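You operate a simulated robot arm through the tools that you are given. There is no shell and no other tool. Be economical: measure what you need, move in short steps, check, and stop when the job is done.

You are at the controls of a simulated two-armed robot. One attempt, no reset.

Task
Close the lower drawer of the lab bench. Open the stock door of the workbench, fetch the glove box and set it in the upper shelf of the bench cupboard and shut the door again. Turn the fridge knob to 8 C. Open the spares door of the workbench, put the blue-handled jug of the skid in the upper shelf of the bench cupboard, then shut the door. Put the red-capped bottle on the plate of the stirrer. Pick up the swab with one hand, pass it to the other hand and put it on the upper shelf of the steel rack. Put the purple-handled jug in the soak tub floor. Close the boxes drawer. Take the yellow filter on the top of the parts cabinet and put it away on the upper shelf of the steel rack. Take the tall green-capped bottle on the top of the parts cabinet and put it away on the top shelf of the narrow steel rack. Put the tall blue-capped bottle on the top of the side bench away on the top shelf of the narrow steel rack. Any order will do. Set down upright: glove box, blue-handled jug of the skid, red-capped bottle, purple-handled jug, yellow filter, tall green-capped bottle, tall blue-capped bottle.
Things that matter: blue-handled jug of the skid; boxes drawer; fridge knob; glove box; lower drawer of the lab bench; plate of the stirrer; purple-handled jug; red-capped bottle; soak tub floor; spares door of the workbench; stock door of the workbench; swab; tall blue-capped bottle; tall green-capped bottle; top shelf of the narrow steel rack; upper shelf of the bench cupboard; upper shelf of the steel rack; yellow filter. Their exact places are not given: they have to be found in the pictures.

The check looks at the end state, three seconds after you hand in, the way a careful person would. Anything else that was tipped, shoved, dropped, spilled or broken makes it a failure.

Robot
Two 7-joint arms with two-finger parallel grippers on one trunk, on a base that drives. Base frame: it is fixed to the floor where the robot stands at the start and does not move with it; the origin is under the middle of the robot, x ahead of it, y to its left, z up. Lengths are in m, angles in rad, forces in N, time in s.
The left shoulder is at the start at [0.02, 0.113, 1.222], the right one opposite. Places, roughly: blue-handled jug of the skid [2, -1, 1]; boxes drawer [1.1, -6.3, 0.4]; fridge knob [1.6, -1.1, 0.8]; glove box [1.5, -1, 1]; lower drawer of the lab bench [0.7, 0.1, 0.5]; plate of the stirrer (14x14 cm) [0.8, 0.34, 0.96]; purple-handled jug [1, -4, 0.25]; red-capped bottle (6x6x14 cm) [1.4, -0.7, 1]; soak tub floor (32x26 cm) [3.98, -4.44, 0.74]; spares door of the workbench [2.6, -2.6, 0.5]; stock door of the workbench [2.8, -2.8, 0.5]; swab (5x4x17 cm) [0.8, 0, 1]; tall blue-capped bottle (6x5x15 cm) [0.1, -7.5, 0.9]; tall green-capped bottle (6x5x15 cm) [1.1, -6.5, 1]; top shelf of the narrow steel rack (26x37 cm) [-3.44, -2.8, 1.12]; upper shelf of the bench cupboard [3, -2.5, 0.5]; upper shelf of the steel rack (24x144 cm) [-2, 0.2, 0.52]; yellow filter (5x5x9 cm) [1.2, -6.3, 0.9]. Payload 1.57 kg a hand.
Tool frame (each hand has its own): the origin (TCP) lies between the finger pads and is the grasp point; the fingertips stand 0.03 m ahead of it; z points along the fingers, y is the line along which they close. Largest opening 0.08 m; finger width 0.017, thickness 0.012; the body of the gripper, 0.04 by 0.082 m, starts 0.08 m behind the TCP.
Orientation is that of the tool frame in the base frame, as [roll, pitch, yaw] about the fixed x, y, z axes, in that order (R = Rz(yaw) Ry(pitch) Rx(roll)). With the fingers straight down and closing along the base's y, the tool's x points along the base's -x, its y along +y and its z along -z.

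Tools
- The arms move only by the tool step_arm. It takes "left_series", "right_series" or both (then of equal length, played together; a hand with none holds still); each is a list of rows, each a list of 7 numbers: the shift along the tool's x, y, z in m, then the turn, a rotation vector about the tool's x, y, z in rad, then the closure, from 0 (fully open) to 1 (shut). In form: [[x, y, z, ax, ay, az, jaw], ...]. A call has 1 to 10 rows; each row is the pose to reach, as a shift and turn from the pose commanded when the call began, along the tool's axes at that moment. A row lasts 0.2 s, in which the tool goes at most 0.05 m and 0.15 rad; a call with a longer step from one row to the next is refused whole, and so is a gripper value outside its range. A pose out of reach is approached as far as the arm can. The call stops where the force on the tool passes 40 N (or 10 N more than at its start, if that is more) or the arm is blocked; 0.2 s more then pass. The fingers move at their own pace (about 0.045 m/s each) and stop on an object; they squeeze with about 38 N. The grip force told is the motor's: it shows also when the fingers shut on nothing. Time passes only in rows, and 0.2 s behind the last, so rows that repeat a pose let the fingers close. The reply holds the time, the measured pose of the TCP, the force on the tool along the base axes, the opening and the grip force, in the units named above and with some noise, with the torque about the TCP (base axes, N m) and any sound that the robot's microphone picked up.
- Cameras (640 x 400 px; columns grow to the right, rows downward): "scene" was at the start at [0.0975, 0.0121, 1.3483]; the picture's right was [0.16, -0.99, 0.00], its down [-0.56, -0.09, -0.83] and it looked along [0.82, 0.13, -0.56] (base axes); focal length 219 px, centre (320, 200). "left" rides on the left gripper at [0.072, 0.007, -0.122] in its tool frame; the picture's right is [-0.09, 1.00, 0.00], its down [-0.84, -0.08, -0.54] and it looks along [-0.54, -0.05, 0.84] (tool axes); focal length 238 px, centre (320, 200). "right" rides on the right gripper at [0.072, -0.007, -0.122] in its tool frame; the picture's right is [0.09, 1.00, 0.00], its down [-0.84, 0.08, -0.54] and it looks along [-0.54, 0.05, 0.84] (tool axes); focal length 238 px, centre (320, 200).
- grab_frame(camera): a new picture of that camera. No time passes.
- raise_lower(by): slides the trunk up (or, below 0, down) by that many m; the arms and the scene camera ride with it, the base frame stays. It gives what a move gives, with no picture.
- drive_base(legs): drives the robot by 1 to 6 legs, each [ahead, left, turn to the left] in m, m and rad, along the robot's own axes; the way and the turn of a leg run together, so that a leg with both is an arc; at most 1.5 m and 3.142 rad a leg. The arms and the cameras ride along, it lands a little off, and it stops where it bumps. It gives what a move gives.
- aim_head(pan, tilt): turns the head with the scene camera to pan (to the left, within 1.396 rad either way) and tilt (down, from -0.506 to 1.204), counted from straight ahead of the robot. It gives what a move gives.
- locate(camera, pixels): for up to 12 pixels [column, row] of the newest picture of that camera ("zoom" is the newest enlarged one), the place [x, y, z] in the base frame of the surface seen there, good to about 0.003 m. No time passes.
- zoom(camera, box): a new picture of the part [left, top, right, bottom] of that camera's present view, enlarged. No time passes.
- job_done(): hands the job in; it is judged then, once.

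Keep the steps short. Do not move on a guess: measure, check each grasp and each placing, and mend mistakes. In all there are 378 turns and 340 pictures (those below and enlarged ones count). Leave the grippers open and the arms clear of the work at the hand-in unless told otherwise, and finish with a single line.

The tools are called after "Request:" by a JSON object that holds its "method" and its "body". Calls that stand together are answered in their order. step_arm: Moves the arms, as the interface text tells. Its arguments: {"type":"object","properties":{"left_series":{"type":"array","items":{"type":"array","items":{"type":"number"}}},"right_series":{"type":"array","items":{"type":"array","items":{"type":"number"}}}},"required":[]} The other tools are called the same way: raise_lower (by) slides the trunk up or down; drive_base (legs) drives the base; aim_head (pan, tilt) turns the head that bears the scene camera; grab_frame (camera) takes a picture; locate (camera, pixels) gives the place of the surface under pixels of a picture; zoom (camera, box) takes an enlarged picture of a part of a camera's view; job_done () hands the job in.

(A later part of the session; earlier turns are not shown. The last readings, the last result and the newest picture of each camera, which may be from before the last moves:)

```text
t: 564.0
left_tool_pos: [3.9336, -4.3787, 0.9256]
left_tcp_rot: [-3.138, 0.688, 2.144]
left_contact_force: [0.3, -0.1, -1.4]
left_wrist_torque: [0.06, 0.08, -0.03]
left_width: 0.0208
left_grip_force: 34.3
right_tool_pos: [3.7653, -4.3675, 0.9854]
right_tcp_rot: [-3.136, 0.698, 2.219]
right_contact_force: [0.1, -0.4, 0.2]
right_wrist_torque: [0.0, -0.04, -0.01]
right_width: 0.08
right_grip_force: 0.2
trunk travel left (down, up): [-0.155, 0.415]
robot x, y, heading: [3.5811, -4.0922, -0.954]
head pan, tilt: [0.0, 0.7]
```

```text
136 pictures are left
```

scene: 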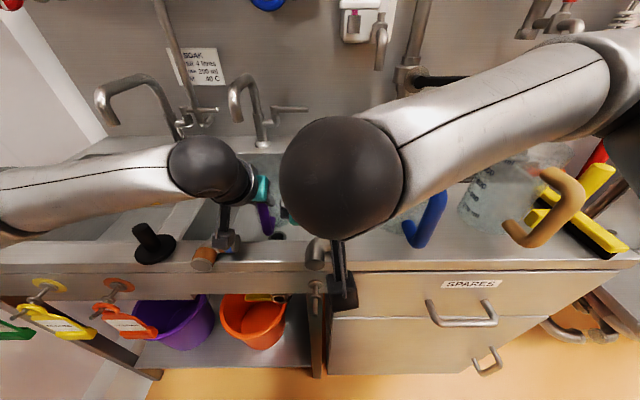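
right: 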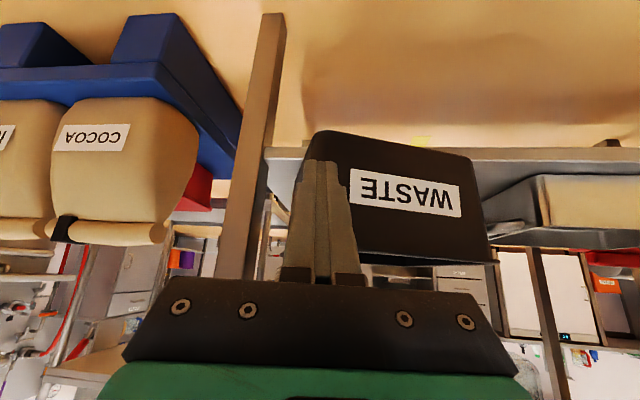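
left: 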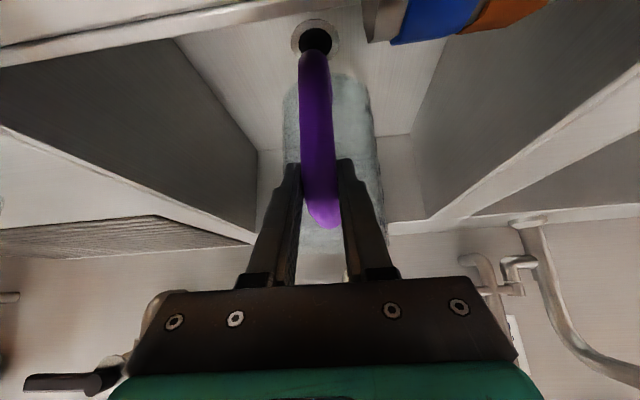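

Request:
{"method": "locate", "body": {"camera": "scene", "pixels": [[205, 258], [212, 250], [150, 235], [155, 255], [228, 240], [230, 228], [318, 250], [340, 290], [265, 240]]}}

Request:
{"method": "locate", "body": {"camera": "left", "pixels": [[315, 40], [420, 25], [385, 15], [270, 130], [390, 120], [330, 20]]}}

```text
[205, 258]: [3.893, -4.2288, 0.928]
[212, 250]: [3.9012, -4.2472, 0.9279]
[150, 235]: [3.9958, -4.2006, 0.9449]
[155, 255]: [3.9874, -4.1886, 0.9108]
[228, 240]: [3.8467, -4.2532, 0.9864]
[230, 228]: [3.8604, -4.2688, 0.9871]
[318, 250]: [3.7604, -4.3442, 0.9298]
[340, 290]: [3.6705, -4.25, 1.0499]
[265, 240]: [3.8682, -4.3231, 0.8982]
```

```text
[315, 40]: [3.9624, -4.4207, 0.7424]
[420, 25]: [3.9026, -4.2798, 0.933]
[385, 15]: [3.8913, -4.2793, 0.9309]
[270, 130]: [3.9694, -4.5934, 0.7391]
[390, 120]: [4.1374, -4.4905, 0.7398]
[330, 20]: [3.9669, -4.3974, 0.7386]
```

Tub floor is z 0.740 with the drain at l −5.90. I lift the right hand clear, shift 2 cm right and 5 cm forward so the jug lands behind the drain, then lower.

Request:
{"method": "step_arm", "body": {"right_series": [[0.003, 0, -0.035, 0, 0, 0, 0], [0.006, 0, -0.07, 0, 0, 0, 0], [0.009, 0, -0.105, 0, 0, 0, 0], [0.0126, 0, -0.141, 0, 0, 0, 0]]}}

Request:
{"method": "drive_base", "body": {"legs": [[0, -0.02, 0], [0.05, 0, 0]]}}

Request:
{"method": "raise_lower", "body": {"by": -0.035}}

Request:
{"method": "grab_frame", "body": {"camera": "left"}}

```text
t: 565.1
left_tool_pos: [3.9325, -4.379, 0.9258]
left_tcp_rot: [-3.139, 0.686, 2.144]
left_contact_force: [0.3, 0.3, -1.8]
left_wrist_torque: [0.13, 0.06, 0.0]
left_width: 0.021
left_grip_force: 33.7
right_tool_pos: [3.6926, -4.3149, 1.047]
right_tcp_rot: [-2.981, 0.612, 2.204]
right_contact_force: [-0.3, 0.6, 0.2]
right_wrist_torque: [-0.03, 0.01, 0.0]
right_width: 0.08
right_grip_force: 0.2
trunk travel left (down, up): [-0.155, 0.415]
robot x, y, heading: [3.5757, -4.0922, -0.953]
head pan, tilt: [0.0, 0.7]
stopped in row 4 (right hand): the arm was blocked; the commanded pose is now the measured one
```

```text
t: 566.5
left_tool_pos: [3.9468, -4.4323, 0.9256]
left_tcp_rot: [-3.137, 0.687, 2.145]
left_contact_force: [-1.5, -0.4, -1.2]
left_wrist_torque: [0.09, 0.04, 0.01]
left_width: 0.0211
left_grip_force: 34.3
right_tool_pos: [3.7072, -4.3664, 1.0495]
right_tcp_rot: [-2.978, 0.612, 2.206]
right_contact_force: [0.6, -0.7, 0.5]
right_wrist_torque: [0.0, 0.02, -0.03]
right_width: 0.08
right_grip_force: 0.1
trunk travel left (down, up): [-0.155, 0.415]
robot x, y, heading: [3.5894, -4.1444, -0.95]
head pan, tilt: [0.0, 0.7]
```

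```text
t: 567.2
left_tool_pos: [3.9469, -4.4309, 0.8915]
left_tcp_rot: [-3.139, 0.688, 2.144]
left_contact_force: [0.8, -0.3, -0.9]
left_wrist_torque: [0.06, 0.11, -0.02]
left_width: 0.0209
left_grip_force: 34.5
right_tool_pos: [3.7073, -4.3659, 1.0129]
right_tcp_rot: [-2.977, 0.612, 2.206]
right_contact_force: [-0.9, 1.2, -1.0]
right_wrist_torque: [-0.02, 0.02, -0.01]
right_width: 0.08
right_grip_force: 0.1
trunk travel left (down, up): [-0.12, 0.45]
robot x, y, heading: [3.5893, -4.1419, -0.952]
head pan, tilt: [0.0, 0.7]
```

```text
135 pictures are left
```

left: 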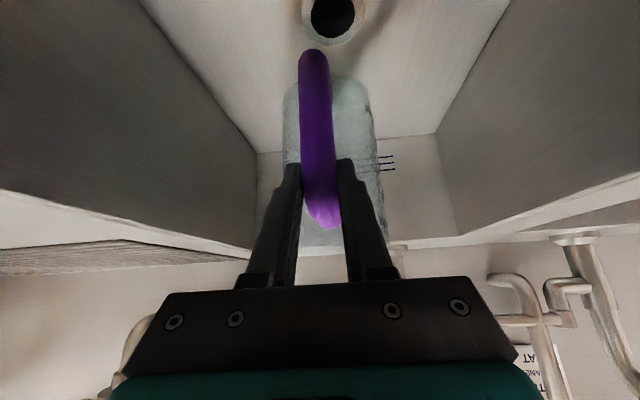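

Request:
{"method": "raise_lower", "body": {"by": -0.01}}

Request:
{"method": "raise_lower", "body": {"by": -0.004}}

```text
t: 567.8
left_tool_pos: [3.9466, -4.4304, 0.8814]
left_tcp_rot: [-3.137, 0.689, 2.145]
left_contact_force: [0.7, -0.2, 1.3]
left_wrist_torque: [-0.3, -0.2, -0.01]
left_width: 0.0213
left_grip_force: 34.4
right_tool_pos: [3.705, -4.3676, 1.0033]
right_tcp_rot: [-2.978, 0.611, 2.205]
right_contact_force: [-0.3, 0.7, 0.2]
right_wrist_torque: [0.04, -0.04, -0.03]
right_width: 0.0797
right_grip_force: 0.1
trunk travel left (down, up): [-0.11, 0.46]
robot x, y, heading: [3.5884, -4.1436, -0.947]
head pan, tilt: [0.0, 0.7]
```

```text
t: 568.4
left_tool_pos: [3.9466, -4.4313, 0.8782]
left_tcp_rot: [-3.135, 0.694, 2.146]
left_contact_force: [-0.8, 2.0, 7.9]
left_wrist_torque: [-0.79, -0.48, 0.02]
left_width: 0.0212
left_grip_force: 34.2
right_tool_pos: [3.7054, -4.3667, 1.0]
right_tcp_rot: [-2.977, 0.613, 2.206]
right_contact_force: [0.2, -0.1, -0.6]
right_wrist_torque: [0.0, -0.02, 0.0]
right_width: 0.0803
right_grip_force: 0.1
trunk travel left (down, up): [-0.106, 0.464]
robot x, y, heading: [3.5888, -4.142, -0.95]
head pan, tilt: [0.0, 0.7]
```

Contact (8 N). Open and withdraw up along the tool axis slightly, then look.

Request:
{"method": "step_arm", "body": {"left_series": [[0, 0, 0, 0, 0, 0, 0.7], [0, 0, 0, 0, 0, 0, 0.4], [0, 0, 0, 0, 0, 0, 0.4], [0, 0, -0.03, 0, 0, 0, 0.4], [0, 0, -0.06, 0, 0, 0, 0.4], [0, 0, -0.1, 0, 0, 0, 0.4]]}}

Request:
{"method": "grab_frame", "body": {"camera": "left"}}

```text
t: 569.8
left_tool_pos: [3.9122, -4.3777, 0.9541]
left_tcp_rot: [-3.139, 0.689, 2.147]
left_contact_force: [-0.3, 0.4, 0.1]
left_wrist_torque: [-0.02, 0.0, -0.01]
left_width: 0.0482
left_grip_force: 0.1
right_tool_pos: [3.7063, -4.3657, 0.9981]
right_tcp_rot: [-2.977, 0.613, 2.207]
right_contact_force: [0.0, 0.3, -0.1]
right_wrist_torque: [0.01, 0.02, 0.01]
right_width: 0.0801
right_grip_force: 0.0
trunk travel left (down, up): [-0.106, 0.464]
robot x, y, heading: [3.5912, -4.1442, -0.954]
head pan, tilt: [0.0, 0.7]
```

```text
134 pictures are left
```

left: 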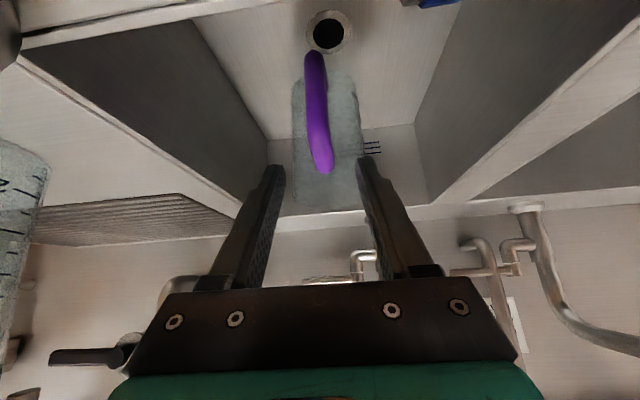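

The purple-handled jug stands upright in the tub. Raise, back away, and drive down the corridor to the parts cabinet.

Request:
{"method": "raise_lower", "body": {"by": 0.2}}

Request:
{"method": "drive_base", "body": {"legs": [[-0.35, 0, 0], [0, 0, -1.567], [1.1, 0, 0], [1.1, 0, 0], [0.9, 0, 0]]}}

Request:
{"method": "aim_head", "body": {"pan": 0.8, "tilt": 0.5}}

Request:
{"method": "grab_frame", "body": {"camera": "scene"}}

```text
t: 571.9
left_tool_pos: [3.9124, -4.3781, 1.1551]
left_tcp_rot: [-3.138, 0.687, 2.146]
left_contact_force: [0.1, -0.4, 0.6]
left_wrist_torque: [-0.02, 0.01, -0.01]
left_width: 0.0483
left_grip_force: 0.1
right_tool_pos: [3.7057, -4.3676, 1.1992]
right_tcp_rot: [-2.976, 0.612, 2.206]
right_contact_force: [-0.5, -1.0, 0.2]
right_wrist_torque: [0.0, 0.01, -0.01]
right_width: 0.0799
right_grip_force: 0.1
trunk travel left (down, up): [-0.306, 0.264]
robot x, y, heading: [3.5953, -4.1461, -0.947]
head pan, tilt: [0.0, 0.7]
```

```text
t: 592.8
left_tool_pos: [0.7104, -6.0746, 1.1545]
left_tcp_rot: [-3.139, 0.688, 0.615]
left_contact_force: [0.2, 0.3, -0.2]
left_wrist_torque: [-0.02, 0.02, 0.0]
left_width: 0.048
left_grip_force: 0.1
right_tool_pos: [0.7135, -5.868, 1.1988]
right_tcp_rot: [-2.976, 0.611, 0.675]
right_contact_force: [-0.7, 0.8, 0.2]
right_wrist_torque: [0.03, 0.0, -0.01]
right_width: 0.08
right_grip_force: 0.1
trunk travel left (down, up): [-0.306, 0.264]
robot x, y, heading: [0.9326, -5.7438, -2.483]
head pan, tilt: [0.0, 0.7]
```

```text
t: 593.9
left_tool_pos: [0.7108, -6.0737, 1.1549]
left_tcp_rot: [-3.139, 0.688, 0.615]
left_contact_force: [-0.3, 0.5, 1.2]
left_wrist_torque: [0.02, -0.01, 0.01]
left_width: 0.048
left_grip_force: 0.0
right_tool_pos: [0.7109, -5.8684, 1.1991]
right_tcp_rot: [-2.977, 0.6, 0.651]
right_contact_force: [0.1, 0.7, 1.2]
right_wrist_torque: [0.0, -0.01, -0.01]
right_width: 0.08
right_grip_force: 0.0
trunk travel left (down, up): [-0.306, 0.264]
robot x, y, heading: [0.9337, -5.7464, -2.483]
head pan, tilt: [0.799, 0.499]
```

```text
133 pictures are left
```

scene: 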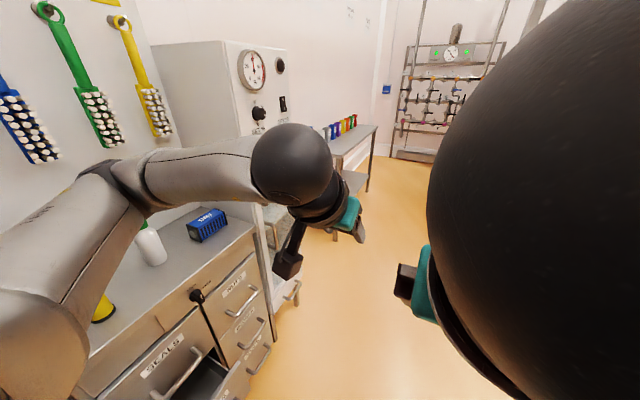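

Request:
{"method": "drive_base", "body": {"legs": [[0, -0.2, 0], [0, 0, 1.537]]}}

Request:
{"method": "aim_head", "body": {"pan": 0, "tilt": 0.65}}

Request:
{"method": "grab_frame", "body": {"camera": "scene"}}

```text
t: 599.2
left_tool_pos: [1.1355, -5.8178, 1.1532]
left_tcp_rot: [-3.138, 0.688, 2.154]
left_contact_force: [0.1, 0.2, 0.2]
left_wrist_torque: [-0.01, 0.03, 0.03]
left_width: 0.0479
left_grip_force: 0.1
right_tool_pos: [0.93, -5.8116, 1.1954]
right_tcp_rot: [-2.968, 0.599, 2.193]
right_contact_force: [0.5, 0.5, 0.2]
right_wrist_torque: [0.02, 0.03, -0.03]
right_width: 0.0797
right_grip_force: 0.0
trunk travel left (down, up): [-0.306, 0.264]
robot x, y, heading: [0.8097, -5.5813, -0.94]
head pan, tilt: [0.799, 0.499]
```

```text
t: 600.4
left_tool_pos: [1.1362, -5.8189, 1.1537]
left_tcp_rot: [-3.138, 0.686, 2.155]
left_contact_force: [-0.8, 0.3, 0.0]
left_wrist_torque: [-0.02, 0.0, -0.01]
left_width: 0.048
left_grip_force: 0.0
right_tool_pos: [0.9294, -5.8115, 1.1954]
right_tcp_rot: [-2.968, 0.598, 2.196]
right_contact_force: [0.8, 0.5, 0.0]
right_wrist_torque: [0.03, 0.04, 0.01]
right_width: 0.0798
right_grip_force: 0.0
trunk travel left (down, up): [-0.306, 0.264]
robot x, y, heading: [0.81, -5.5857, -0.942]
head pan, tilt: [0.0, 0.649]
```

```text
132 pictures are left
```

scene: 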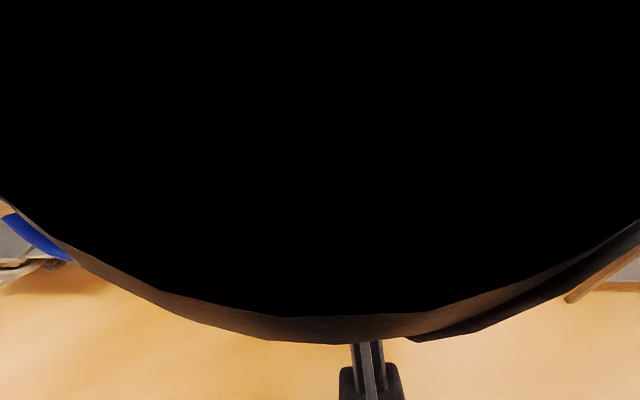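

The right wrist blocks the head view. I move it right, forward and down, and level it.

Request:
{"method": "step_arm", "body": {"right_series": [[-0.017, -0.025, 0.036, -0.05, -0.02, 0, 0], [-0.034, -0.05, 0.072, -0.1, -0.04, 0, 0], [-0.05, -0.075, 0.108, -0.14, -0.06, 0, 0], [-0.067, -0.1, 0.144, -0.174, -0.08, 0, 0], [-0.084, -0.12, 0.179, -0.174, -0.09, 0, 0]]}}

Request:
{"method": "grab_frame", "body": {"camera": "scene"}}

```text
t: 601.6
left_tool_pos: [1.1363, -5.816, 1.1544]
left_tcp_rot: [-3.138, 0.688, 2.15]
left_contact_force: [0.5, 0.6, -0.2]
left_wrist_torque: [0.01, 0.01, 0.0]
left_width: 0.048
left_grip_force: 0.2
right_tool_pos: [0.9007, -6.0265, 1.1147]
right_tcp_rot: [-3.137, 0.689, 2.206]
right_contact_force: [-0.6, 0.2, -0.4]
right_wrist_torque: [0.0, 0.0, -0.01]
right_width: 0.08
right_grip_force: 0.1
right hand out of reach, approached as far as the arm can: row 1, 2, 3
trunk travel left (down, up): [-0.306, 0.264]
robot x, y, heading: [0.8084, -5.5825, -0.939]
head pan, tilt: [0.0, 0.649]
```

```text
131 pictures are left
```

scene: 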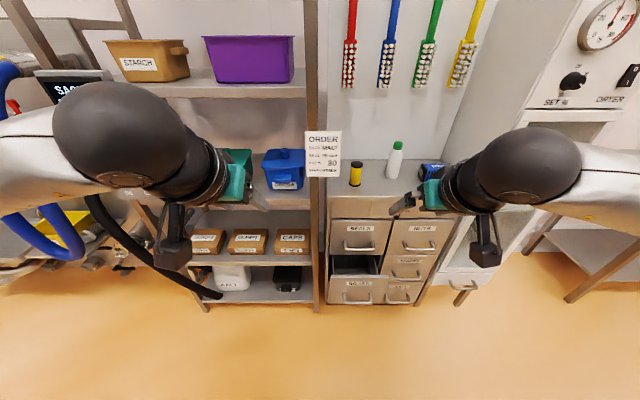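

Request:
{"method": "zoom", "body": {"camera": "scene", "box": [310, 120, 470, 320]}}

Request:
{"method": "locate", "body": {"camera": "scene", "pixels": [[356, 178], [356, 166], [394, 170], [396, 146], [358, 298], [350, 278], [382, 278], [358, 243], [345, 225], [375, 270], [430, 170], [345, 218]]}}

```text
2.00 times, centred on (390, 220) of scene
```

zoom: 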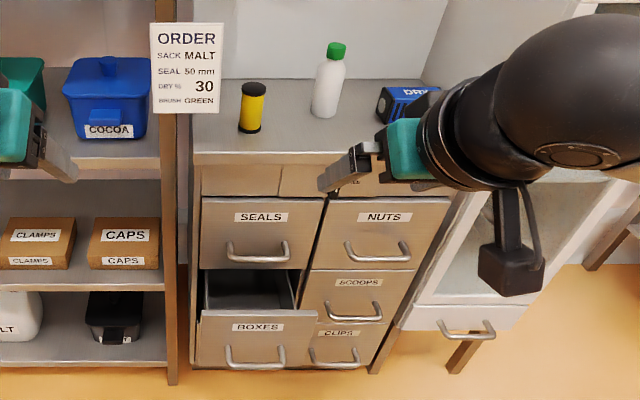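

```text
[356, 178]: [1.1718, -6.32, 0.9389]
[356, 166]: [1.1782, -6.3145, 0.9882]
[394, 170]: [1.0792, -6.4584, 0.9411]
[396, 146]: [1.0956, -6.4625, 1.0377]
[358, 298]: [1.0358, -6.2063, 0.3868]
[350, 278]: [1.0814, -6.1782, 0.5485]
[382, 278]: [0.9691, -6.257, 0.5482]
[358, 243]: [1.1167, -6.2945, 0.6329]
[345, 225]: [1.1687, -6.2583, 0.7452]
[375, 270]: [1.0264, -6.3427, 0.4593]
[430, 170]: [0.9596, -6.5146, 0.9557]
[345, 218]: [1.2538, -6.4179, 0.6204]
```

BOXES drawer face is out at l −5.643 vs closed −5.76, centre u −2.806. I lower the right fist to z≈0.5 and push it shut.

Request:
{"method": "raise_lower", "body": {"by": -0.3}}

Request:
{"method": "step_arm", "body": {"right_series": [[0.022, 0.02, 0.027, 0, 0, 0, 1], [0.045, 0.04, 0.055, 0, 0, 0, 1], [0.07, 0.06, 0.083, 0, 0, 0, 1], [0.095, 0.08, 0.111, 0, 0, 0, 1], [0.12, 0.1, 0.14, 0, 0, 0, 1], [0.145, 0.12, 0.17, 0, 0, 0, 1], [0.17, 0.12, 0.2, 0, 0, 0, 1], [0.19, 0.12, 0.23, 0, 0, 0, 1]]}}

Request:
{"method": "grab_frame", "body": {"camera": "right"}}

```text
t: 604.6
left_tool_pos: [1.1351, -5.8166, 0.8552]
left_tcp_rot: [-3.139, 0.688, 2.153]
left_contact_force: [-0.1, 0.1, 0.0]
left_wrist_torque: [-0.01, -0.03, -0.02]
left_width: 0.0479
left_grip_force: 0.0
right_tool_pos: [0.9003, -6.0268, 0.8143]
right_tcp_rot: [-3.138, 0.688, 2.205]
right_contact_force: [-0.5, -0.2, -0.1]
right_wrist_torque: [0.0, 0.0, 0.03]
right_width: 0.08
right_grip_force: 0.0
trunk travel left (down, up): [-0.006, 0.564]
robot x, y, heading: [0.8107, -5.5889, -0.939]
head pan, tilt: [0.0, 0.649]
```

```text
t: 606.4
left_tool_pos: [1.1355, -5.8165, 0.8547]
left_tcp_rot: [-3.139, 0.688, 2.153]
left_contact_force: [-0.5, -0.2, 0.4]
left_wrist_torque: [0.01, 0.04, 0.0]
left_width: 0.0481
left_grip_force: 0.1
right_tool_pos: [0.9962, -5.9561, 0.5162]
right_tcp_rot: [-3.139, 0.689, 2.204]
right_contact_force: [0.1, 0.7, -0.3]
right_wrist_torque: [0.04, -0.04, 0.02]
right_width: 0.0
right_grip_force: 21.2
trunk travel left (down, up): [-0.006, 0.564]
robot x, y, heading: [0.8053, -5.5871, -0.941]
head pan, tilt: [0.0, 0.649]
```

```text
129 pictures are left
```

right: 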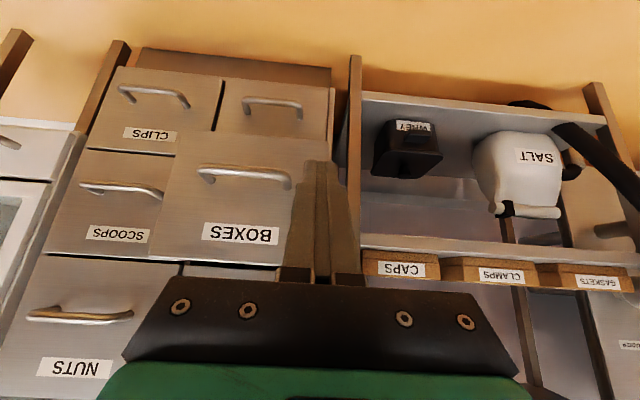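

Request:
{"method": "step_arm", "body": {"left_series": [[0.03, 0, -0.025, 0, 0, 0, 0], [0.06, 0, -0.05, 0, 0, 0, 0], [0.09, 0, -0.075, 0, 0, 0, 0], [0.12, 0, -0.1, 0, 0, 0, 0], [0.15, 0, -0.125, 0, 0, 0, 0]]}}

Request:
{"method": "drive_base", "body": {"legs": [[0, -0.125, -0.005], [0.2, 0, 0], [0.06, 0, 0], [0.055, 0, 0]]}}

Request:
{"method": "grab_frame", "body": {"camera": "right"}}

```text
t: 607.6
left_tool_pos: [1.0187, -5.77, 0.9648]
left_tcp_rot: [-3.059, 0.597, 2.302]
left_contact_force: [0.1, -0.4, -0.2]
left_wrist_torque: [-0.01, 0.0, 0.02]
left_width: 0.0801
left_grip_force: 0.1
left hand out of reach, approached as far as the arm can: row 1, 2, 3, 4, 5
right_tool_pos: [0.9968, -5.9555, 0.5156]
right_tcp_rot: [-3.139, 0.688, 2.202]
right_contact_force: [0.8, 0.9, 0.1]
right_wrist_torque: [-0.01, -0.02, 0.05]
right_width: 0.0001
right_grip_force: 21.0
trunk travel left (down, up): [-0.006, 0.564]
robot x, y, heading: [0.8093, -5.5846, -0.939]
head pan, tilt: [0.0, 0.649]
```

```text
t: 611.1
left_tool_pos: [1.0961, -6.091, 0.9537]
left_tcp_rot: [-3.125, 0.641, 2.196]
left_contact_force: [-0.6, -0.7, 0.9]
left_wrist_torque: [0.04, -0.01, 0.01]
left_width: 0.08
left_grip_force: 0.1
right_tool_pos: [1.0777, -6.2854, 0.5153]
right_tcp_rot: [-3.139, 0.687, 2.198]
right_contact_force: [-0.3, 0.4, 0.4]
right_wrist_torque: [-0.02, -0.01, -0.01]
right_width: 0.0
right_grip_force: 20.7
trunk travel left (down, up): [-0.006, 0.564]
robot x, y, heading: [0.8956, -5.9122, -0.952]
head pan, tilt: [0.0, 0.649]
```

```text
128 pictures are left
```

right: 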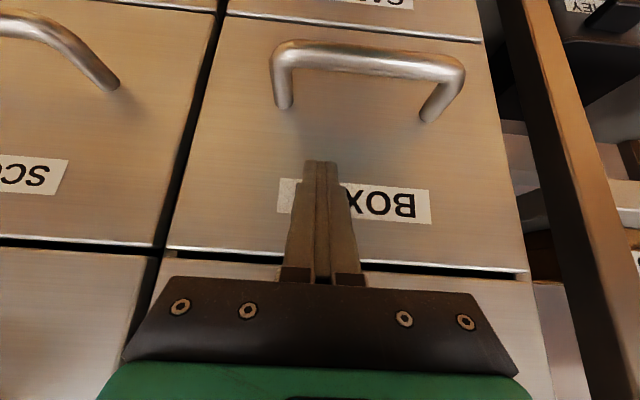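

Request:
{"method": "drive_base", "body": {"legs": [[0.03, 0, 0]]}}

Request:
{"method": "grab_frame", "body": {"camera": "right"}}

Request:
{"method": "locate", "body": {"camera": "right", "pixels": [[240, 230], [440, 230], [190, 300], [100, 200], [470, 300]]}}

```text
t: 612.0
left_tool_pos: [1.1112, -6.1049, 0.9414]
left_tcp_rot: [3.12, 0.606, 2.187]
left_contact_force: [0.3, -0.4, 0.7]
left_wrist_torque: [0.0, 0.04, -0.04]
left_width: 0.08
left_grip_force: 0.0
right_tool_pos: [1.0813, -6.2884, 0.5105]
right_tcp_rot: [3.14, 0.655, 2.2]
right_contact_force: [-0.4, 0.9, 0.1]
right_wrist_torque: [0.02, 0.07, 0.0]
right_width: 0.0001
right_grip_force: 21.5
trunk travel left (down, up): [-0.006, 0.564]
robot x, y, heading: [0.9065, -5.9274, -0.945]
head pan, tilt: [0.0, 0.649]
stopped in leg 1: the force on the tool passed its limit at 88 N (the readings are from after the stop); the commanded pose is now the measured one
```

```text
127 pictures are left
```

right: 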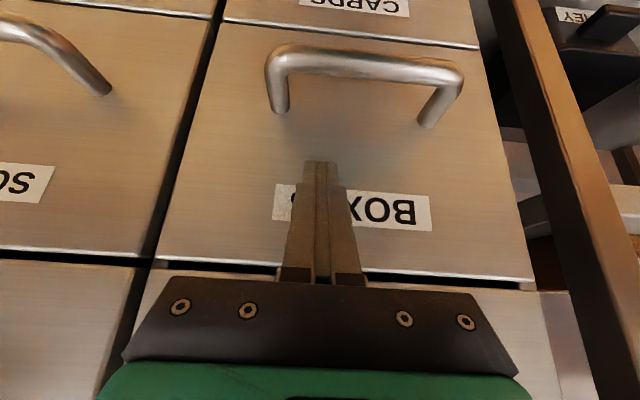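

```text
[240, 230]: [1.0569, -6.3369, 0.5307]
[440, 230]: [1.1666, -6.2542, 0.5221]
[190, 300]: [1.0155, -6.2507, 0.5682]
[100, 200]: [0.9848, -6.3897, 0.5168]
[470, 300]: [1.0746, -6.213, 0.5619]
```

BOXES is flush with its neighbours (l −5.757). Back off, raise the trunk, and prepare both hands for the cabinet top.

Request:
{"method": "drive_base", "body": {"legs": [[-0.35, 0, 0]]}}

Request:
{"method": "raise_lower", "body": {"by": 0.4}}

Request:
{"method": "step_arm", "body": {"left_series": [[0.0064, 0.005, 0.0443, 0, 0, 0, 0], [0.0128, 0.01, 0.0886, 0, 0, 0, 0], [0.0192, 0.015, 0.1329, 0, 0, 0, 0], [0.0256, 0.02, 0.1772, 0, 0, 0, 0], [0.032, 0.025, 0.2215, 0, 0, 0, 0], [0.0384, 0.03, 0.2658, 0, 0, 0, 0], [0.0448, 0.035, 0.31, 0, 0, 0, 0], [0.0512, 0.04, 0.3544, 0, 0, 0, 0], [0.0576, 0.045, 0.3987, 0, 0, 0, 0], [0.064, 0.05, 0.443, 0, 0, 0, 0]], "right_series": [[0, -0.005, 0, 0, 0, 0, 0], [0, -0.01, 0, 0, 0, 0, 0], [0, -0.02, 0, 0, 0, 0, 0], [0, -0.03, 0, 0, 0, 0, 0], [0, -0.04, 0, 0, 0, 0, 0], [-0.013, -0.04, 0.01, 0, 0, 0, 0], [-0.026, -0.04, 0.02, 0, 0, 0, 0], [-0.039, -0.04, 0.03, 0, 0, 0, 0], [-0.052, -0.04, 0.04, 0, 0, 0, 0], [-0.063, -0.04, 0.049, 0, 0, 0, 0]]}}

Request:
{"method": "grab_frame", "body": {"camera": "scene"}}

```text
t: 614.3
left_tool_pos: [0.9062, -5.8221, 0.9399]
left_tcp_rot: [3.123, 0.604, 2.193]
left_contact_force: [-0.2, -0.4, 0.0]
left_wrist_torque: [0.03, 0.01, -0.02]
left_width: 0.0801
left_grip_force: 0.0
right_tool_pos: [0.8785, -6.005, 0.5107]
right_tcp_rot: [-3.142, 0.655, 2.202]
right_contact_force: [-0.6, -0.1, -0.8]
right_wrist_torque: [0.04, 0.0, 0.0]
right_width: 0.0002
right_grip_force: 21.1
trunk travel left (down, up): [-0.006, 0.564]
robot x, y, heading: [0.6972, -5.6467, -0.945]
head pan, tilt: [0.0, 0.649]
```

```text
t: 618.1
left_tool_pos: [0.9087, -5.8226, 1.3375]
left_tcp_rot: [3.114, 0.592, 2.193]
left_contact_force: [0.5, -0.7, 0.6]
left_wrist_torque: [0.01, -0.02, 0.0]
left_width: 0.0798
left_grip_force: 0.1
right_tool_pos: [0.8792, -6.0052, 0.9101]
right_tcp_rot: [3.14, 0.653, 2.203]
right_contact_force: [-0.4, 0.6, 0.3]
right_wrist_torque: [-0.01, -0.01, 0.01]
right_width: 0.0
right_grip_force: 21.4
trunk travel left (down, up): [-0.406, 0.164]
robot x, y, heading: [0.6999, -5.6461, -0.944]
head pan, tilt: [0.0, 0.649]
```

```text
t: 620.3
left_tool_pos: [1.0712, -5.9503, 0.939]
left_tcp_rot: [3.121, 0.604, 2.19]
left_contact_force: [-0.7, -0.7, 0.5]
left_wrist_torque: [-0.02, -0.02, 0.01]
left_width: 0.0799
left_grip_force: 0.0
left hand out of reach, approached as far as the arm can: row 1, 2, 3
right_tool_pos: [0.894, -6.0932, 0.9099]
right_tcp_rot: [3.139, 0.654, 2.203]
right_contact_force: [0.7, -0.3, -0.4]
right_wrist_torque: [0.0, -0.03, -0.01]
right_width: 0.0803
right_grip_force: 0.1
right hand out of reach, approached as far as the arm can: row 4, 5, 6
trunk travel left (down, up): [-0.406, 0.164]
robot x, y, heading: [0.7023, -5.6461, -0.954]
head pan, tilt: [0.0, 0.649]
```

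```text
126 pictures are left
```

scene: 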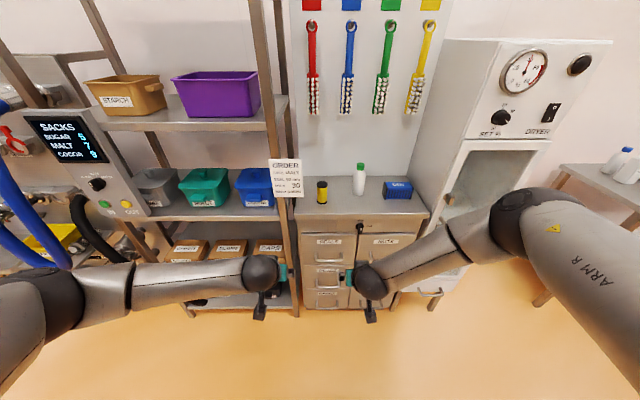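

Request:
{"method": "zoom", "body": {"camera": "scene", "box": [290, 140, 430, 230]}}

Request:
{"method": "locate", "body": {"camera": "zoom", "pixels": [[146, 245], [146, 265], [320, 215], [318, 240], [322, 190], [325, 110], [146, 195], [175, 280], [330, 300], [450, 190]]}}

```text
4.44 times, centred on (360, 185) of scene
```

zoom: 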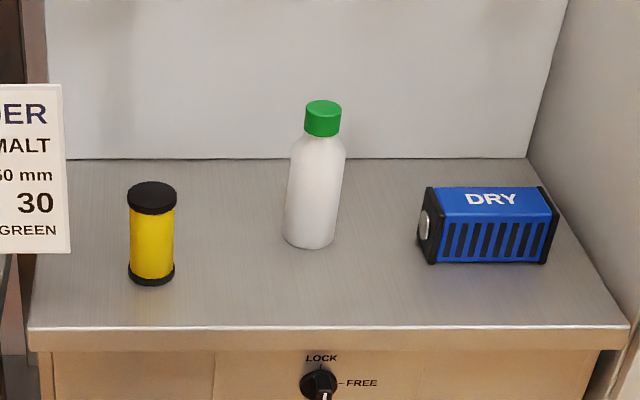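

```text
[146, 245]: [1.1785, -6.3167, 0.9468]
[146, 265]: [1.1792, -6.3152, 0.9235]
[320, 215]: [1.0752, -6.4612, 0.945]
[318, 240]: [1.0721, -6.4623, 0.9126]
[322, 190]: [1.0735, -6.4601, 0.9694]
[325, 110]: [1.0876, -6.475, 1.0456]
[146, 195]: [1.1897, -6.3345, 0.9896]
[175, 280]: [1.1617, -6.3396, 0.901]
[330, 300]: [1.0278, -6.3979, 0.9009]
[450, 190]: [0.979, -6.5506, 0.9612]
```

Request:
{"method": "locate", "body": {"camera": "zoom", "pixels": [[62, 130], [66, 240], [30, 200], [18, 280]]}}

Request:
{"method": "grab_frame", "body": {"camera": "left"}}

```text
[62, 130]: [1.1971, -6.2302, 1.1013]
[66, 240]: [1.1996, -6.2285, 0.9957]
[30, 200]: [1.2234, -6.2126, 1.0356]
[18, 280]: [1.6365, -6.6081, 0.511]
```

```text
124 pictures are left
```

left: 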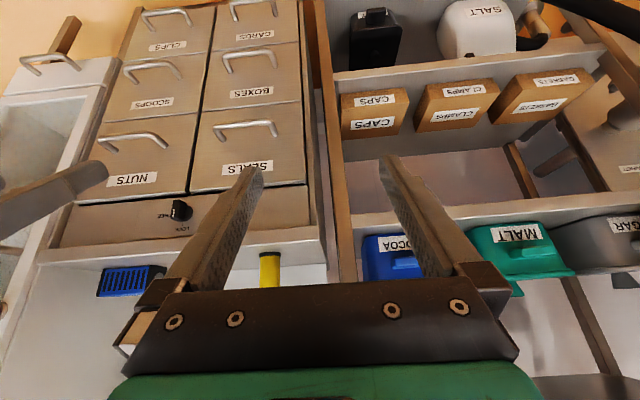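

Sign edge is 6 cm to the left of the filter's axis – enough. I raise the right hand clear, then bring the left hand over the filter.

Request:
{"method": "step_arm", "body": {"right_series": [[-0.03, 0, -0.039, 0, 0, 0, 0], [-0.06, 0, -0.079, 0, 0, 0, 0], [-0.09, 0, -0.119, 0, 0, 0, 0], [-0.122, 0, -0.155, 0, 0, 0, 0]]}}

Request:
{"method": "drive_base", "body": {"legs": [[0, -0.1285, 0.008], [0.25, 0, 0]]}}

Request:
{"method": "grab_frame", "body": {"camera": "left"}}

```text
t: 621.3
left_tool_pos: [1.0694, -5.9491, 0.9404]
left_tcp_rot: [3.122, 0.604, 2.192]
left_contact_force: [-0.6, 0.4, -0.6]
left_wrist_torque: [0.01, 0.02, 0.0]
left_width: 0.0801
left_grip_force: 0.0
right_tool_pos: [0.8938, -6.0958, 1.1066]
right_tcp_rot: [3.138, 0.655, 2.203]
right_contact_force: [-0.4, -0.1, 0.2]
right_wrist_torque: [-0.01, -0.02, -0.05]
right_width: 0.0801
right_grip_force: 0.1
trunk travel left (down, up): [-0.406, 0.164]
robot x, y, heading: [0.7003, -5.6441, -0.946]
head pan, tilt: [0.0, 0.649]
```

```text
t: 624.0
left_tool_pos: [1.1154, -6.2238, 0.9409]
left_tcp_rot: [3.124, 0.601, 2.201]
left_contact_force: [-0.1, 1.0, 1.6]
left_wrist_torque: [0.03, -0.01, 0.01]
left_width: 0.0802
left_grip_force: 0.0
right_tool_pos: [0.9417, -6.371, 1.1076]
right_tcp_rot: [3.14, 0.654, 2.211]
right_contact_force: [0.7, 0.1, 0.0]
right_wrist_torque: [0.03, 0.04, -0.02]
right_width: 0.0801
right_grip_force: 0.1
trunk travel left (down, up): [-0.406, 0.164]
robot x, y, heading: [0.7399, -5.9195, -0.943]
head pan, tilt: [0.0, 0.649]
```

```text
123 pictures are left
```

left: 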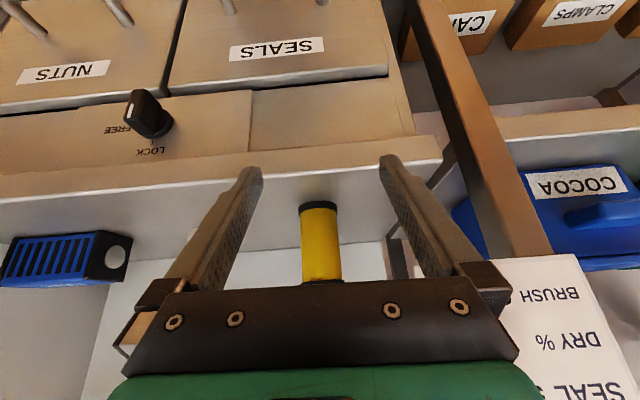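

Request:
{"method": "drive_base", "body": {"legs": [[0.13, -0.006, 0]]}}

Request:
{"method": "grab_frame", "body": {"camera": "left"}}

```text
t: 625.3
left_tool_pos: [1.1871, -6.3314, 0.94]
left_tcp_rot: [3.122, 0.602, 2.2]
left_contact_force: [0.7, 0.6, 0.9]
left_wrist_torque: [0.01, 0.02, 0.0]
left_width: 0.08
left_grip_force: 0.2
right_tool_pos: [1.0135, -6.4783, 1.1064]
right_tcp_rot: [3.14, 0.652, 2.211]
right_contact_force: [-0.3, 0.2, 0.0]
right_wrist_torque: [-0.01, 0.06, 0.02]
right_width: 0.0799
right_grip_force: 0.1
trunk travel left (down, up): [-0.406, 0.164]
robot x, y, heading: [0.8143, -6.0314, -0.94]
head pan, tilt: [0.0, 0.649]
```

```text
122 pictures are left
```

left: 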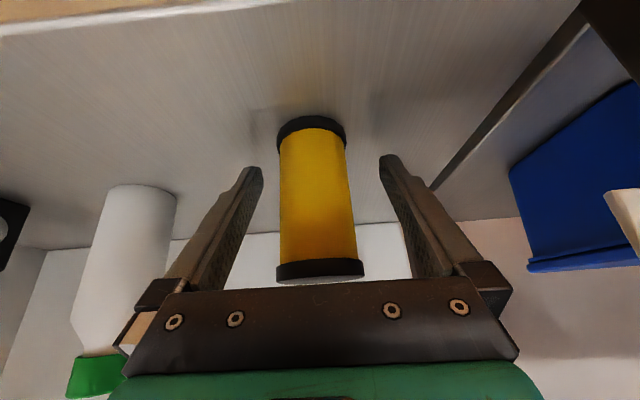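

Request:
{"method": "step_arm", "body": {"left_series": [[0, 0, 0, 0, 0, 0, 0.4], [0, 0, 0, 0, 0, 0, 0.8], [0, 0, 0, 0, 0, 0, 1], [0, 0, 0, 0, 0, 0, 1]]}}

Request:
{"method": "raise_lower", "body": {"by": 0.06}}

Request:
{"method": "grab_frame", "body": {"camera": "left"}}

```text
t: 626.3
left_tool_pos: [1.1858, -6.3301, 0.9405]
left_tcp_rot: [3.123, 0.605, 2.201]
left_contact_force: [-0.5, -0.1, -0.7]
left_wrist_torque: [-0.01, -0.01, 0.04]
left_width: 0.0443
left_grip_force: 28.5
right_tool_pos: [1.0134, -6.4772, 1.1074]
right_tcp_rot: [3.141, 0.655, 2.21]
right_contact_force: [-0.4, 0.2, 0.1]
right_wrist_torque: [-0.02, -0.03, -0.02]
right_width: 0.0801
right_grip_force: 0.0
trunk travel left (down, up): [-0.406, 0.164]
robot x, y, heading: [0.8148, -6.029, -0.937]
head pan, tilt: [0.0, 0.649]
```

```text
t: 627.3
left_tool_pos: [1.1879, -6.331, 0.9994]
left_tcp_rot: [3.121, 0.604, 2.202]
left_contact_force: [-0.2, -0.1, -0.9]
left_wrist_torque: [0.03, -0.01, -0.02]
left_width: 0.0444
left_grip_force: 38.2
right_tool_pos: [1.0131, -6.4779, 1.167]
right_tcp_rot: [3.139, 0.656, 2.211]
right_contact_force: [-0.1, 0.5, -0.1]
right_wrist_torque: [0.01, 0.01, -0.02]
right_width: 0.0802
right_grip_force: 0.1
trunk travel left (down, up): [-0.466, 0.104]
robot x, y, heading: [0.8144, -6.0327, -0.938]
head pan, tilt: [0.0, 0.649]
```

```text
121 pictures are left
```

left: 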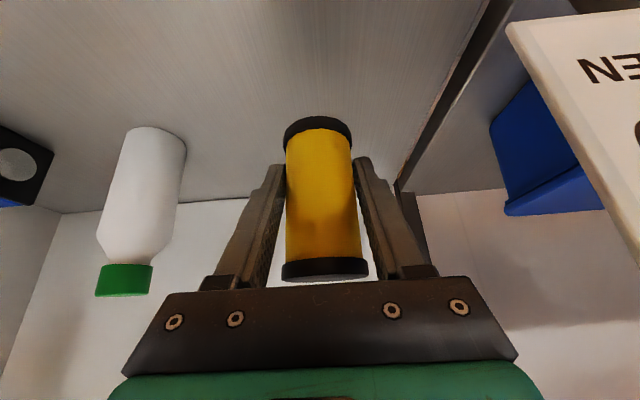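

Filter held. Back off; raise the left hand high (over the sign), lower the right hand, and line up on the green-capped bottle.

Request:
{"method": "drive_base", "body": {"legs": [[-0.3, 0, -0.008]]}}

Request:
{"method": "step_arm", "body": {"left_series": [[-0.025, 0, -0.036, 0, 0, 0, 1], [-0.05, 0, -0.072, 0, 0, 0, 1], [-0.075, 0, -0.108, 0, 0, 0, 1], [-0.1, 0, -0.144, 0, 0, 0, 1], [-0.125, 0, -0.18, 0, 0, 0, 1], [-0.15, 0, -0.216, 0, 0, 0, 1], [-0.17, 0, -0.247, 0, 0, 0, 1]], "right_series": [[0.014, 0, 0.018, 0, 0, 0, 0], [0.028, 0, 0.036, 0, 0, 0, 0], [0.042, 0, 0.054, 0, 0, 0, 0], [0.056, 0, 0.072, 0, 0, 0, 0], [0.07, 0, 0.09, 0, 0, 0, 0], [0.084, 0, 0.108, 0, 0, 0, 0], [0.0956, 0, 0.1245, 0, 0, 0, 0]]}}

Request:
{"method": "raise_lower", "body": {"by": -0.06}}

Request:
{"method": "grab_frame", "body": {"camera": "right"}}

```text
t: 629.3
left_tool_pos: [1.0071, -6.0893, 1.0011]
left_tcp_rot: [3.124, 0.603, 2.195]
left_contact_force: [-0.2, 0.1, -0.8]
left_wrist_torque: [0.0, 0.01, 0.01]
left_width: 0.0441
left_grip_force: 37.9
right_tool_pos: [0.8325, -6.2344, 1.1669]
right_tcp_rot: [3.14, 0.655, 2.205]
right_contact_force: [-0.9, -0.1, -0.5]
right_wrist_torque: [-0.01, -0.01, -0.01]
right_width: 0.0802
right_grip_force: 0.1
trunk travel left (down, up): [-0.466, 0.104]
robot x, y, heading: [0.6326, -5.7866, -0.943]
head pan, tilt: [0.0, 0.649]
```

```text
t: 630.9
left_tool_pos: [1.0034, -6.0913, 1.3002]
left_tcp_rot: [3.122, 0.605, 2.194]
left_contact_force: [0.7, -0.2, -0.1]
left_wrist_torque: [-0.03, 0.01, -0.02]
left_width: 0.044
left_grip_force: 37.8
right_tool_pos: [0.8336, -6.2353, 1.0096]
right_tcp_rot: [3.14, 0.654, 2.202]
right_contact_force: [0.7, 0.3, 0.3]
right_wrist_torque: [0.02, -0.02, 0.02]
right_width: 0.0799
right_grip_force: 0.1
trunk travel left (down, up): [-0.466, 0.104]
robot x, y, heading: [0.6344, -5.7849, -0.939]
head pan, tilt: [0.0, 0.649]
```

```text
t: 631.9
left_tool_pos: [1.0027, -6.0919, 1.2411]
left_tcp_rot: [3.121, 0.605, 2.194]
left_contact_force: [0.3, 0.2, -0.3]
left_wrist_torque: [0.0, -0.03, 0.0]
left_width: 0.0441
left_grip_force: 38.1
right_tool_pos: [0.8328, -6.2364, 0.9504]
right_tcp_rot: [3.138, 0.654, 2.203]
right_contact_force: [-0.2, -0.6, -0.3]
right_wrist_torque: [-0.03, 0.0, 0.0]
right_width: 0.0801
right_grip_force: 0.1
trunk travel left (down, up): [-0.406, 0.164]
robot x, y, heading: [0.6356, -5.7889, -0.948]
head pan, tilt: [0.0, 0.649]
```

```text
120 pictures are left
```

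right: 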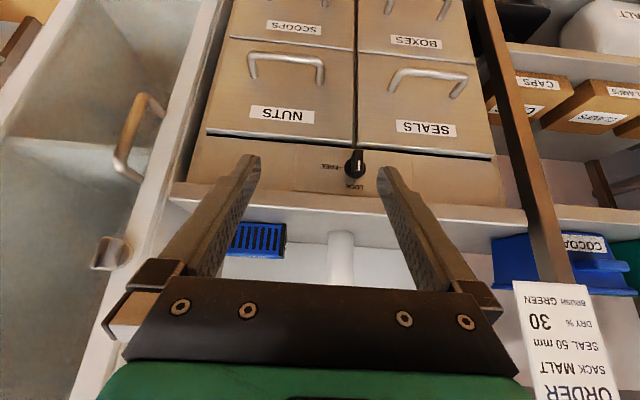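

Request:
{"method": "drive_base", "body": {"legs": [[0, 0.066, 0.003], [0.25, 0, 0]]}}

Request:
{"method": "grab_frame", "body": {"camera": "right"}}

```text
t: 634.4
left_tool_pos: [1.2074, -6.256, 1.2406]
left_tcp_rot: [3.123, 0.603, 2.197]
left_contact_force: [-0.3, -0.9, -1.3]
left_wrist_torque: [0.02, 0.02, 0.02]
left_width: 0.0443
left_grip_force: 38.0
right_tool_pos: [1.0363, -6.4007, 0.9508]
right_tcp_rot: [3.141, 0.654, 2.206]
right_contact_force: [-0.4, -0.4, 0.2]
right_wrist_torque: [0.03, -0.04, 0.0]
right_width: 0.0799
right_grip_force: 0.0
trunk travel left (down, up): [-0.406, 0.164]
robot x, y, heading: [0.8403, -5.9491, -0.942]
head pan, tilt: [0.0, 0.649]
```

```text
119 pictures are left
```

right: 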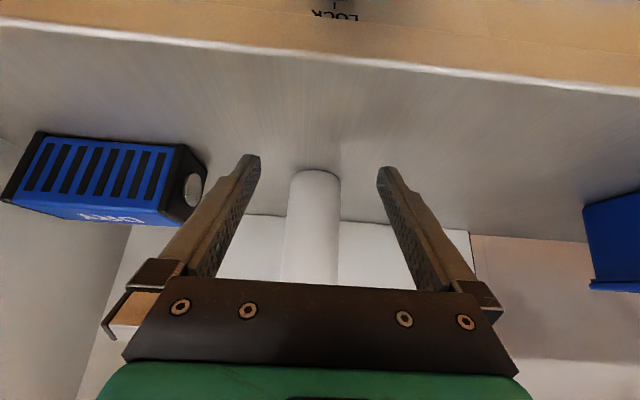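

Request:
{"method": "drive_base", "body": {"legs": [[0.097, -0.002, 0]]}}

Request:
{"method": "grab_frame", "body": {"camera": "right"}}

```text
t: 635.6
left_tool_pos: [1.2523, -6.325, 1.2395]
left_tcp_rot: [3.116, 0.602, 2.183]
left_contact_force: [0.3, 0.1, -1.5]
left_wrist_torque: [0.0, -0.04, 0.01]
left_width: 0.0439
left_grip_force: 38.1
right_tool_pos: [1.0875, -6.4736, 0.9525]
right_tcp_rot: [3.141, 0.659, 2.207]
right_contact_force: [-0.9, -0.4, 0.9]
right_wrist_torque: [-0.01, -0.03, 0.02]
right_width: 0.0799
right_grip_force: 0.0
trunk travel left (down, up): [-0.406, 0.164]
robot x, y, heading: [0.888, -6.0242, -0.939]
head pan, tilt: [0.0, 0.649]
stopped in leg 1: the robot was blocked; the commanded pose is now the measured one
```

```text
118 pictures are left
```

right: 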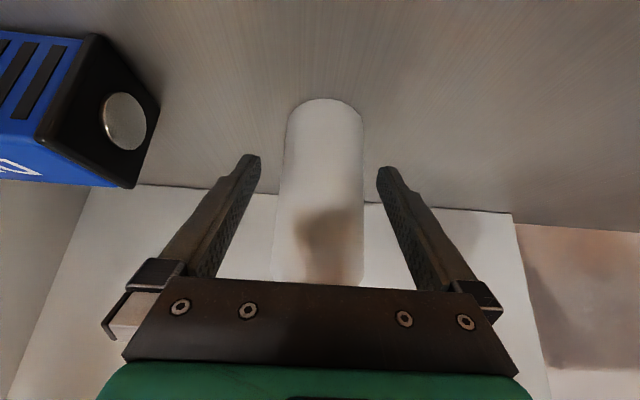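

The left hand touched the rack post, but the right hand is within 1 cm of centre. Close the right hand.

Request:
{"method": "step_arm", "body": {"right_series": [[0, 0, 0, 0, 0, 0, 0.4], [0, 0, 0, 0, 0, 0, 0.8], [0, 0, 0, 0, 0, 0, 1], [0, 0, 0, 0, 0, 0, 1]]}}

Request:
{"method": "raise_lower", "body": {"by": 0.03}}

Request:
{"method": "drive_base", "body": {"legs": [[-0.1, -0.01, 0], [-0.3, 0, 0]]}}

Request:
{"method": "grab_frame", "body": {"camera": "right"}}

Request:
{"method": "grab_frame", "body": {"camera": "scene"}}

```text
t: 636.6
left_tool_pos: [1.2536, -6.3255, 1.2401]
left_tcp_rot: [3.117, 0.603, 2.183]
left_contact_force: [-0.3, 0.2, 0.7]
left_wrist_torque: [-0.01, -0.01, 0.03]
left_width: 0.044
left_grip_force: 37.7
right_tool_pos: [1.0878, -6.4738, 0.953]
right_tcp_rot: [3.139, 0.661, 2.206]
right_contact_force: [-1.3, -0.5, 0.3]
right_wrist_torque: [0.01, 0.05, 0.04]
right_width: 0.0509
right_grip_force: 29.9
trunk travel left (down, up): [-0.406, 0.164]
robot x, y, heading: [0.8875, -6.0272, -0.939]
head pan, tilt: [0.0, 0.649]
```

```text
t: 637.3
left_tool_pos: [1.2511, -6.3269, 1.2712]
left_tcp_rot: [3.118, 0.603, 2.185]
left_contact_force: [0.5, -0.8, -0.7]
left_wrist_torque: [-0.02, 0.05, 0.02]
left_width: 0.044
left_grip_force: 37.5
right_tool_pos: [1.087, -6.4746, 0.9818]
right_tcp_rot: [3.138, 0.659, 2.205]
right_contact_force: [-0.1, 0.4, -1.5]
right_wrist_torque: [0.04, -0.01, -0.01]
right_width: 0.0509
right_grip_force: 38.8
trunk travel left (down, up): [-0.436, 0.134]
robot x, y, heading: [0.8931, -6.0266, -0.941]
head pan, tilt: [0.0, 0.649]
```

```text
t: 640.1
left_tool_pos: [1.0129, -6.0122, 1.2675]
left_tcp_rot: [3.116, 0.596, 2.187]
left_contact_force: [0.1, -0.1, -0.9]
left_wrist_torque: [0.03, -0.01, 0.0]
left_width: 0.0438
left_grip_force: 38.2
right_tool_pos: [0.8469, -6.1609, 0.9815]
right_tcp_rot: [3.138, 0.657, 2.208]
right_contact_force: [-1.2, 0.5, -1.3]
right_wrist_torque: [0.04, 0.01, 0.0]
right_width: 0.0508
right_grip_force: 38.1
trunk travel left (down, up): [-0.436, 0.134]
robot x, y, heading: [0.6492, -5.7069, -0.94]
head pan, tilt: [0.0, 0.649]
```

```text
117 pictures are left
```

right: 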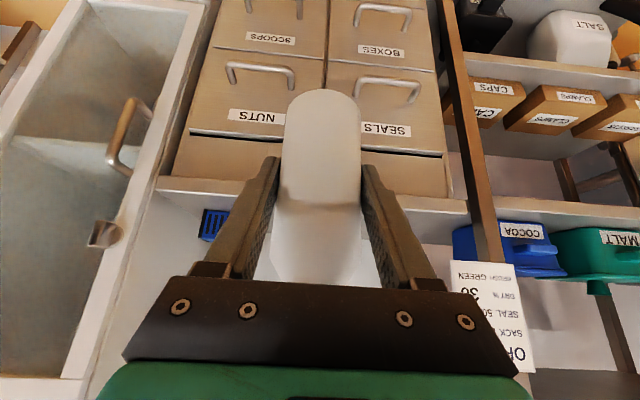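

```text
116 pictures are left
```

scene: 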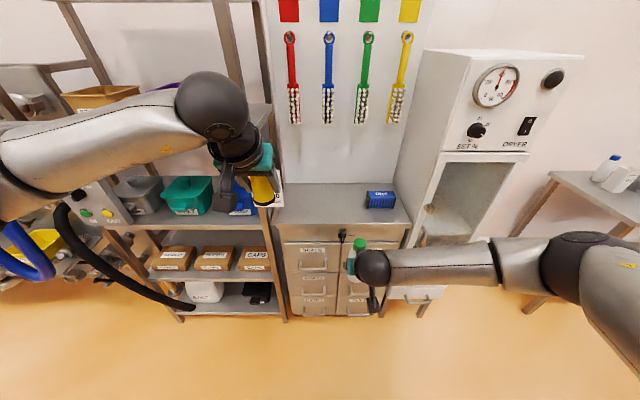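

Both objects held. Turn round to look for the way to the narrow steel rack.

Request:
{"method": "drive_base", "body": {"legs": [[0, 0, 1.57], [0, 0, 1.2]]}}

Request:
{"method": "aim_head", "body": {"pan": 0.3, "tilt": 0.3}}

Request:
{"method": "grab_frame", "body": {"camera": "scene"}}

```text
t: 647.3
left_tool_pos: [0.4189, -5.2959, 1.2673]
left_tcp_rot: [3.117, 0.598, -1.325]
left_contact_force: [0.5, 0.3, -0.2]
left_wrist_torque: [-0.04, -0.03, -0.04]
left_width: 0.0438
left_grip_force: 38.1
right_tool_pos: [0.6276, -5.2197, 0.9801]
right_tcp_rot: [3.141, 0.657, -1.306]
right_contact_force: [-0.3, 0.0, -2.5]
right_wrist_torque: [0.01, -0.04, 0.02]
right_width: 0.0502
right_grip_force: 38.2
trunk travel left (down, up): [-0.436, 0.134]
robot x, y, heading: [0.6482, -5.7105, 1.832]
head pan, tilt: [0.0, 0.649]
```

```text
t: 648.2
left_tool_pos: [0.4191, -5.2961, 1.2669]
left_tcp_rot: [3.117, 0.596, -1.326]
left_contact_force: [0.8, 0.2, -0.4]
left_wrist_torque: [-0.02, 0.01, 0.01]
left_width: 0.0436
left_grip_force: 37.9
right_tool_pos: [0.627, -5.2195, 0.9812]
right_tcp_rot: [3.139, 0.654, -1.305]
right_contact_force: [0.4, -0.4, -1.9]
right_wrist_torque: [-0.03, 0.01, 0.01]
right_width: 0.0499
right_grip_force: 38.3
trunk travel left (down, up): [-0.436, 0.134]
robot x, y, heading: [0.6478, -5.7121, 1.83]
head pan, tilt: [0.3, 0.3]
```

```text
115 pictures are left
```

scene: 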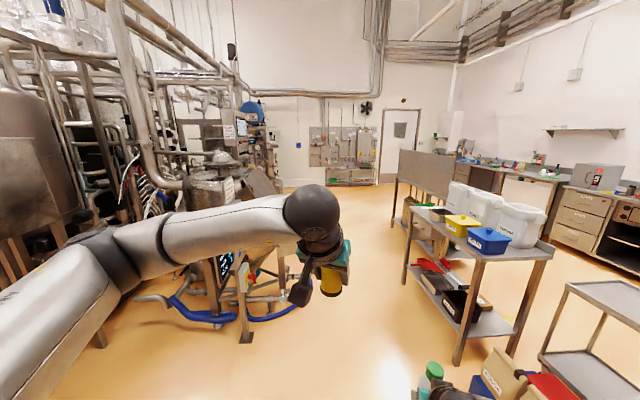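

Request:
{"method": "locate", "body": {"camera": "scene", "pixels": [[245, 338], [290, 300], [340, 190], [370, 190], [455, 360], [405, 280], [300, 190], [330, 250], [395, 235], [385, 180]]}}

```text
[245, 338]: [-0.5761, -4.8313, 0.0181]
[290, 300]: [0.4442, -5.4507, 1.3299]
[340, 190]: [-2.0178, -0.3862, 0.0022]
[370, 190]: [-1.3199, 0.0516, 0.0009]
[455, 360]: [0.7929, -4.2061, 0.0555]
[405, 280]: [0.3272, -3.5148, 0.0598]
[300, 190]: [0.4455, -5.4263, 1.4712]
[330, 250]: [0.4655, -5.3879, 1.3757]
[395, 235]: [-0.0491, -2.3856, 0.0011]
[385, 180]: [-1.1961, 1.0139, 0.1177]
```

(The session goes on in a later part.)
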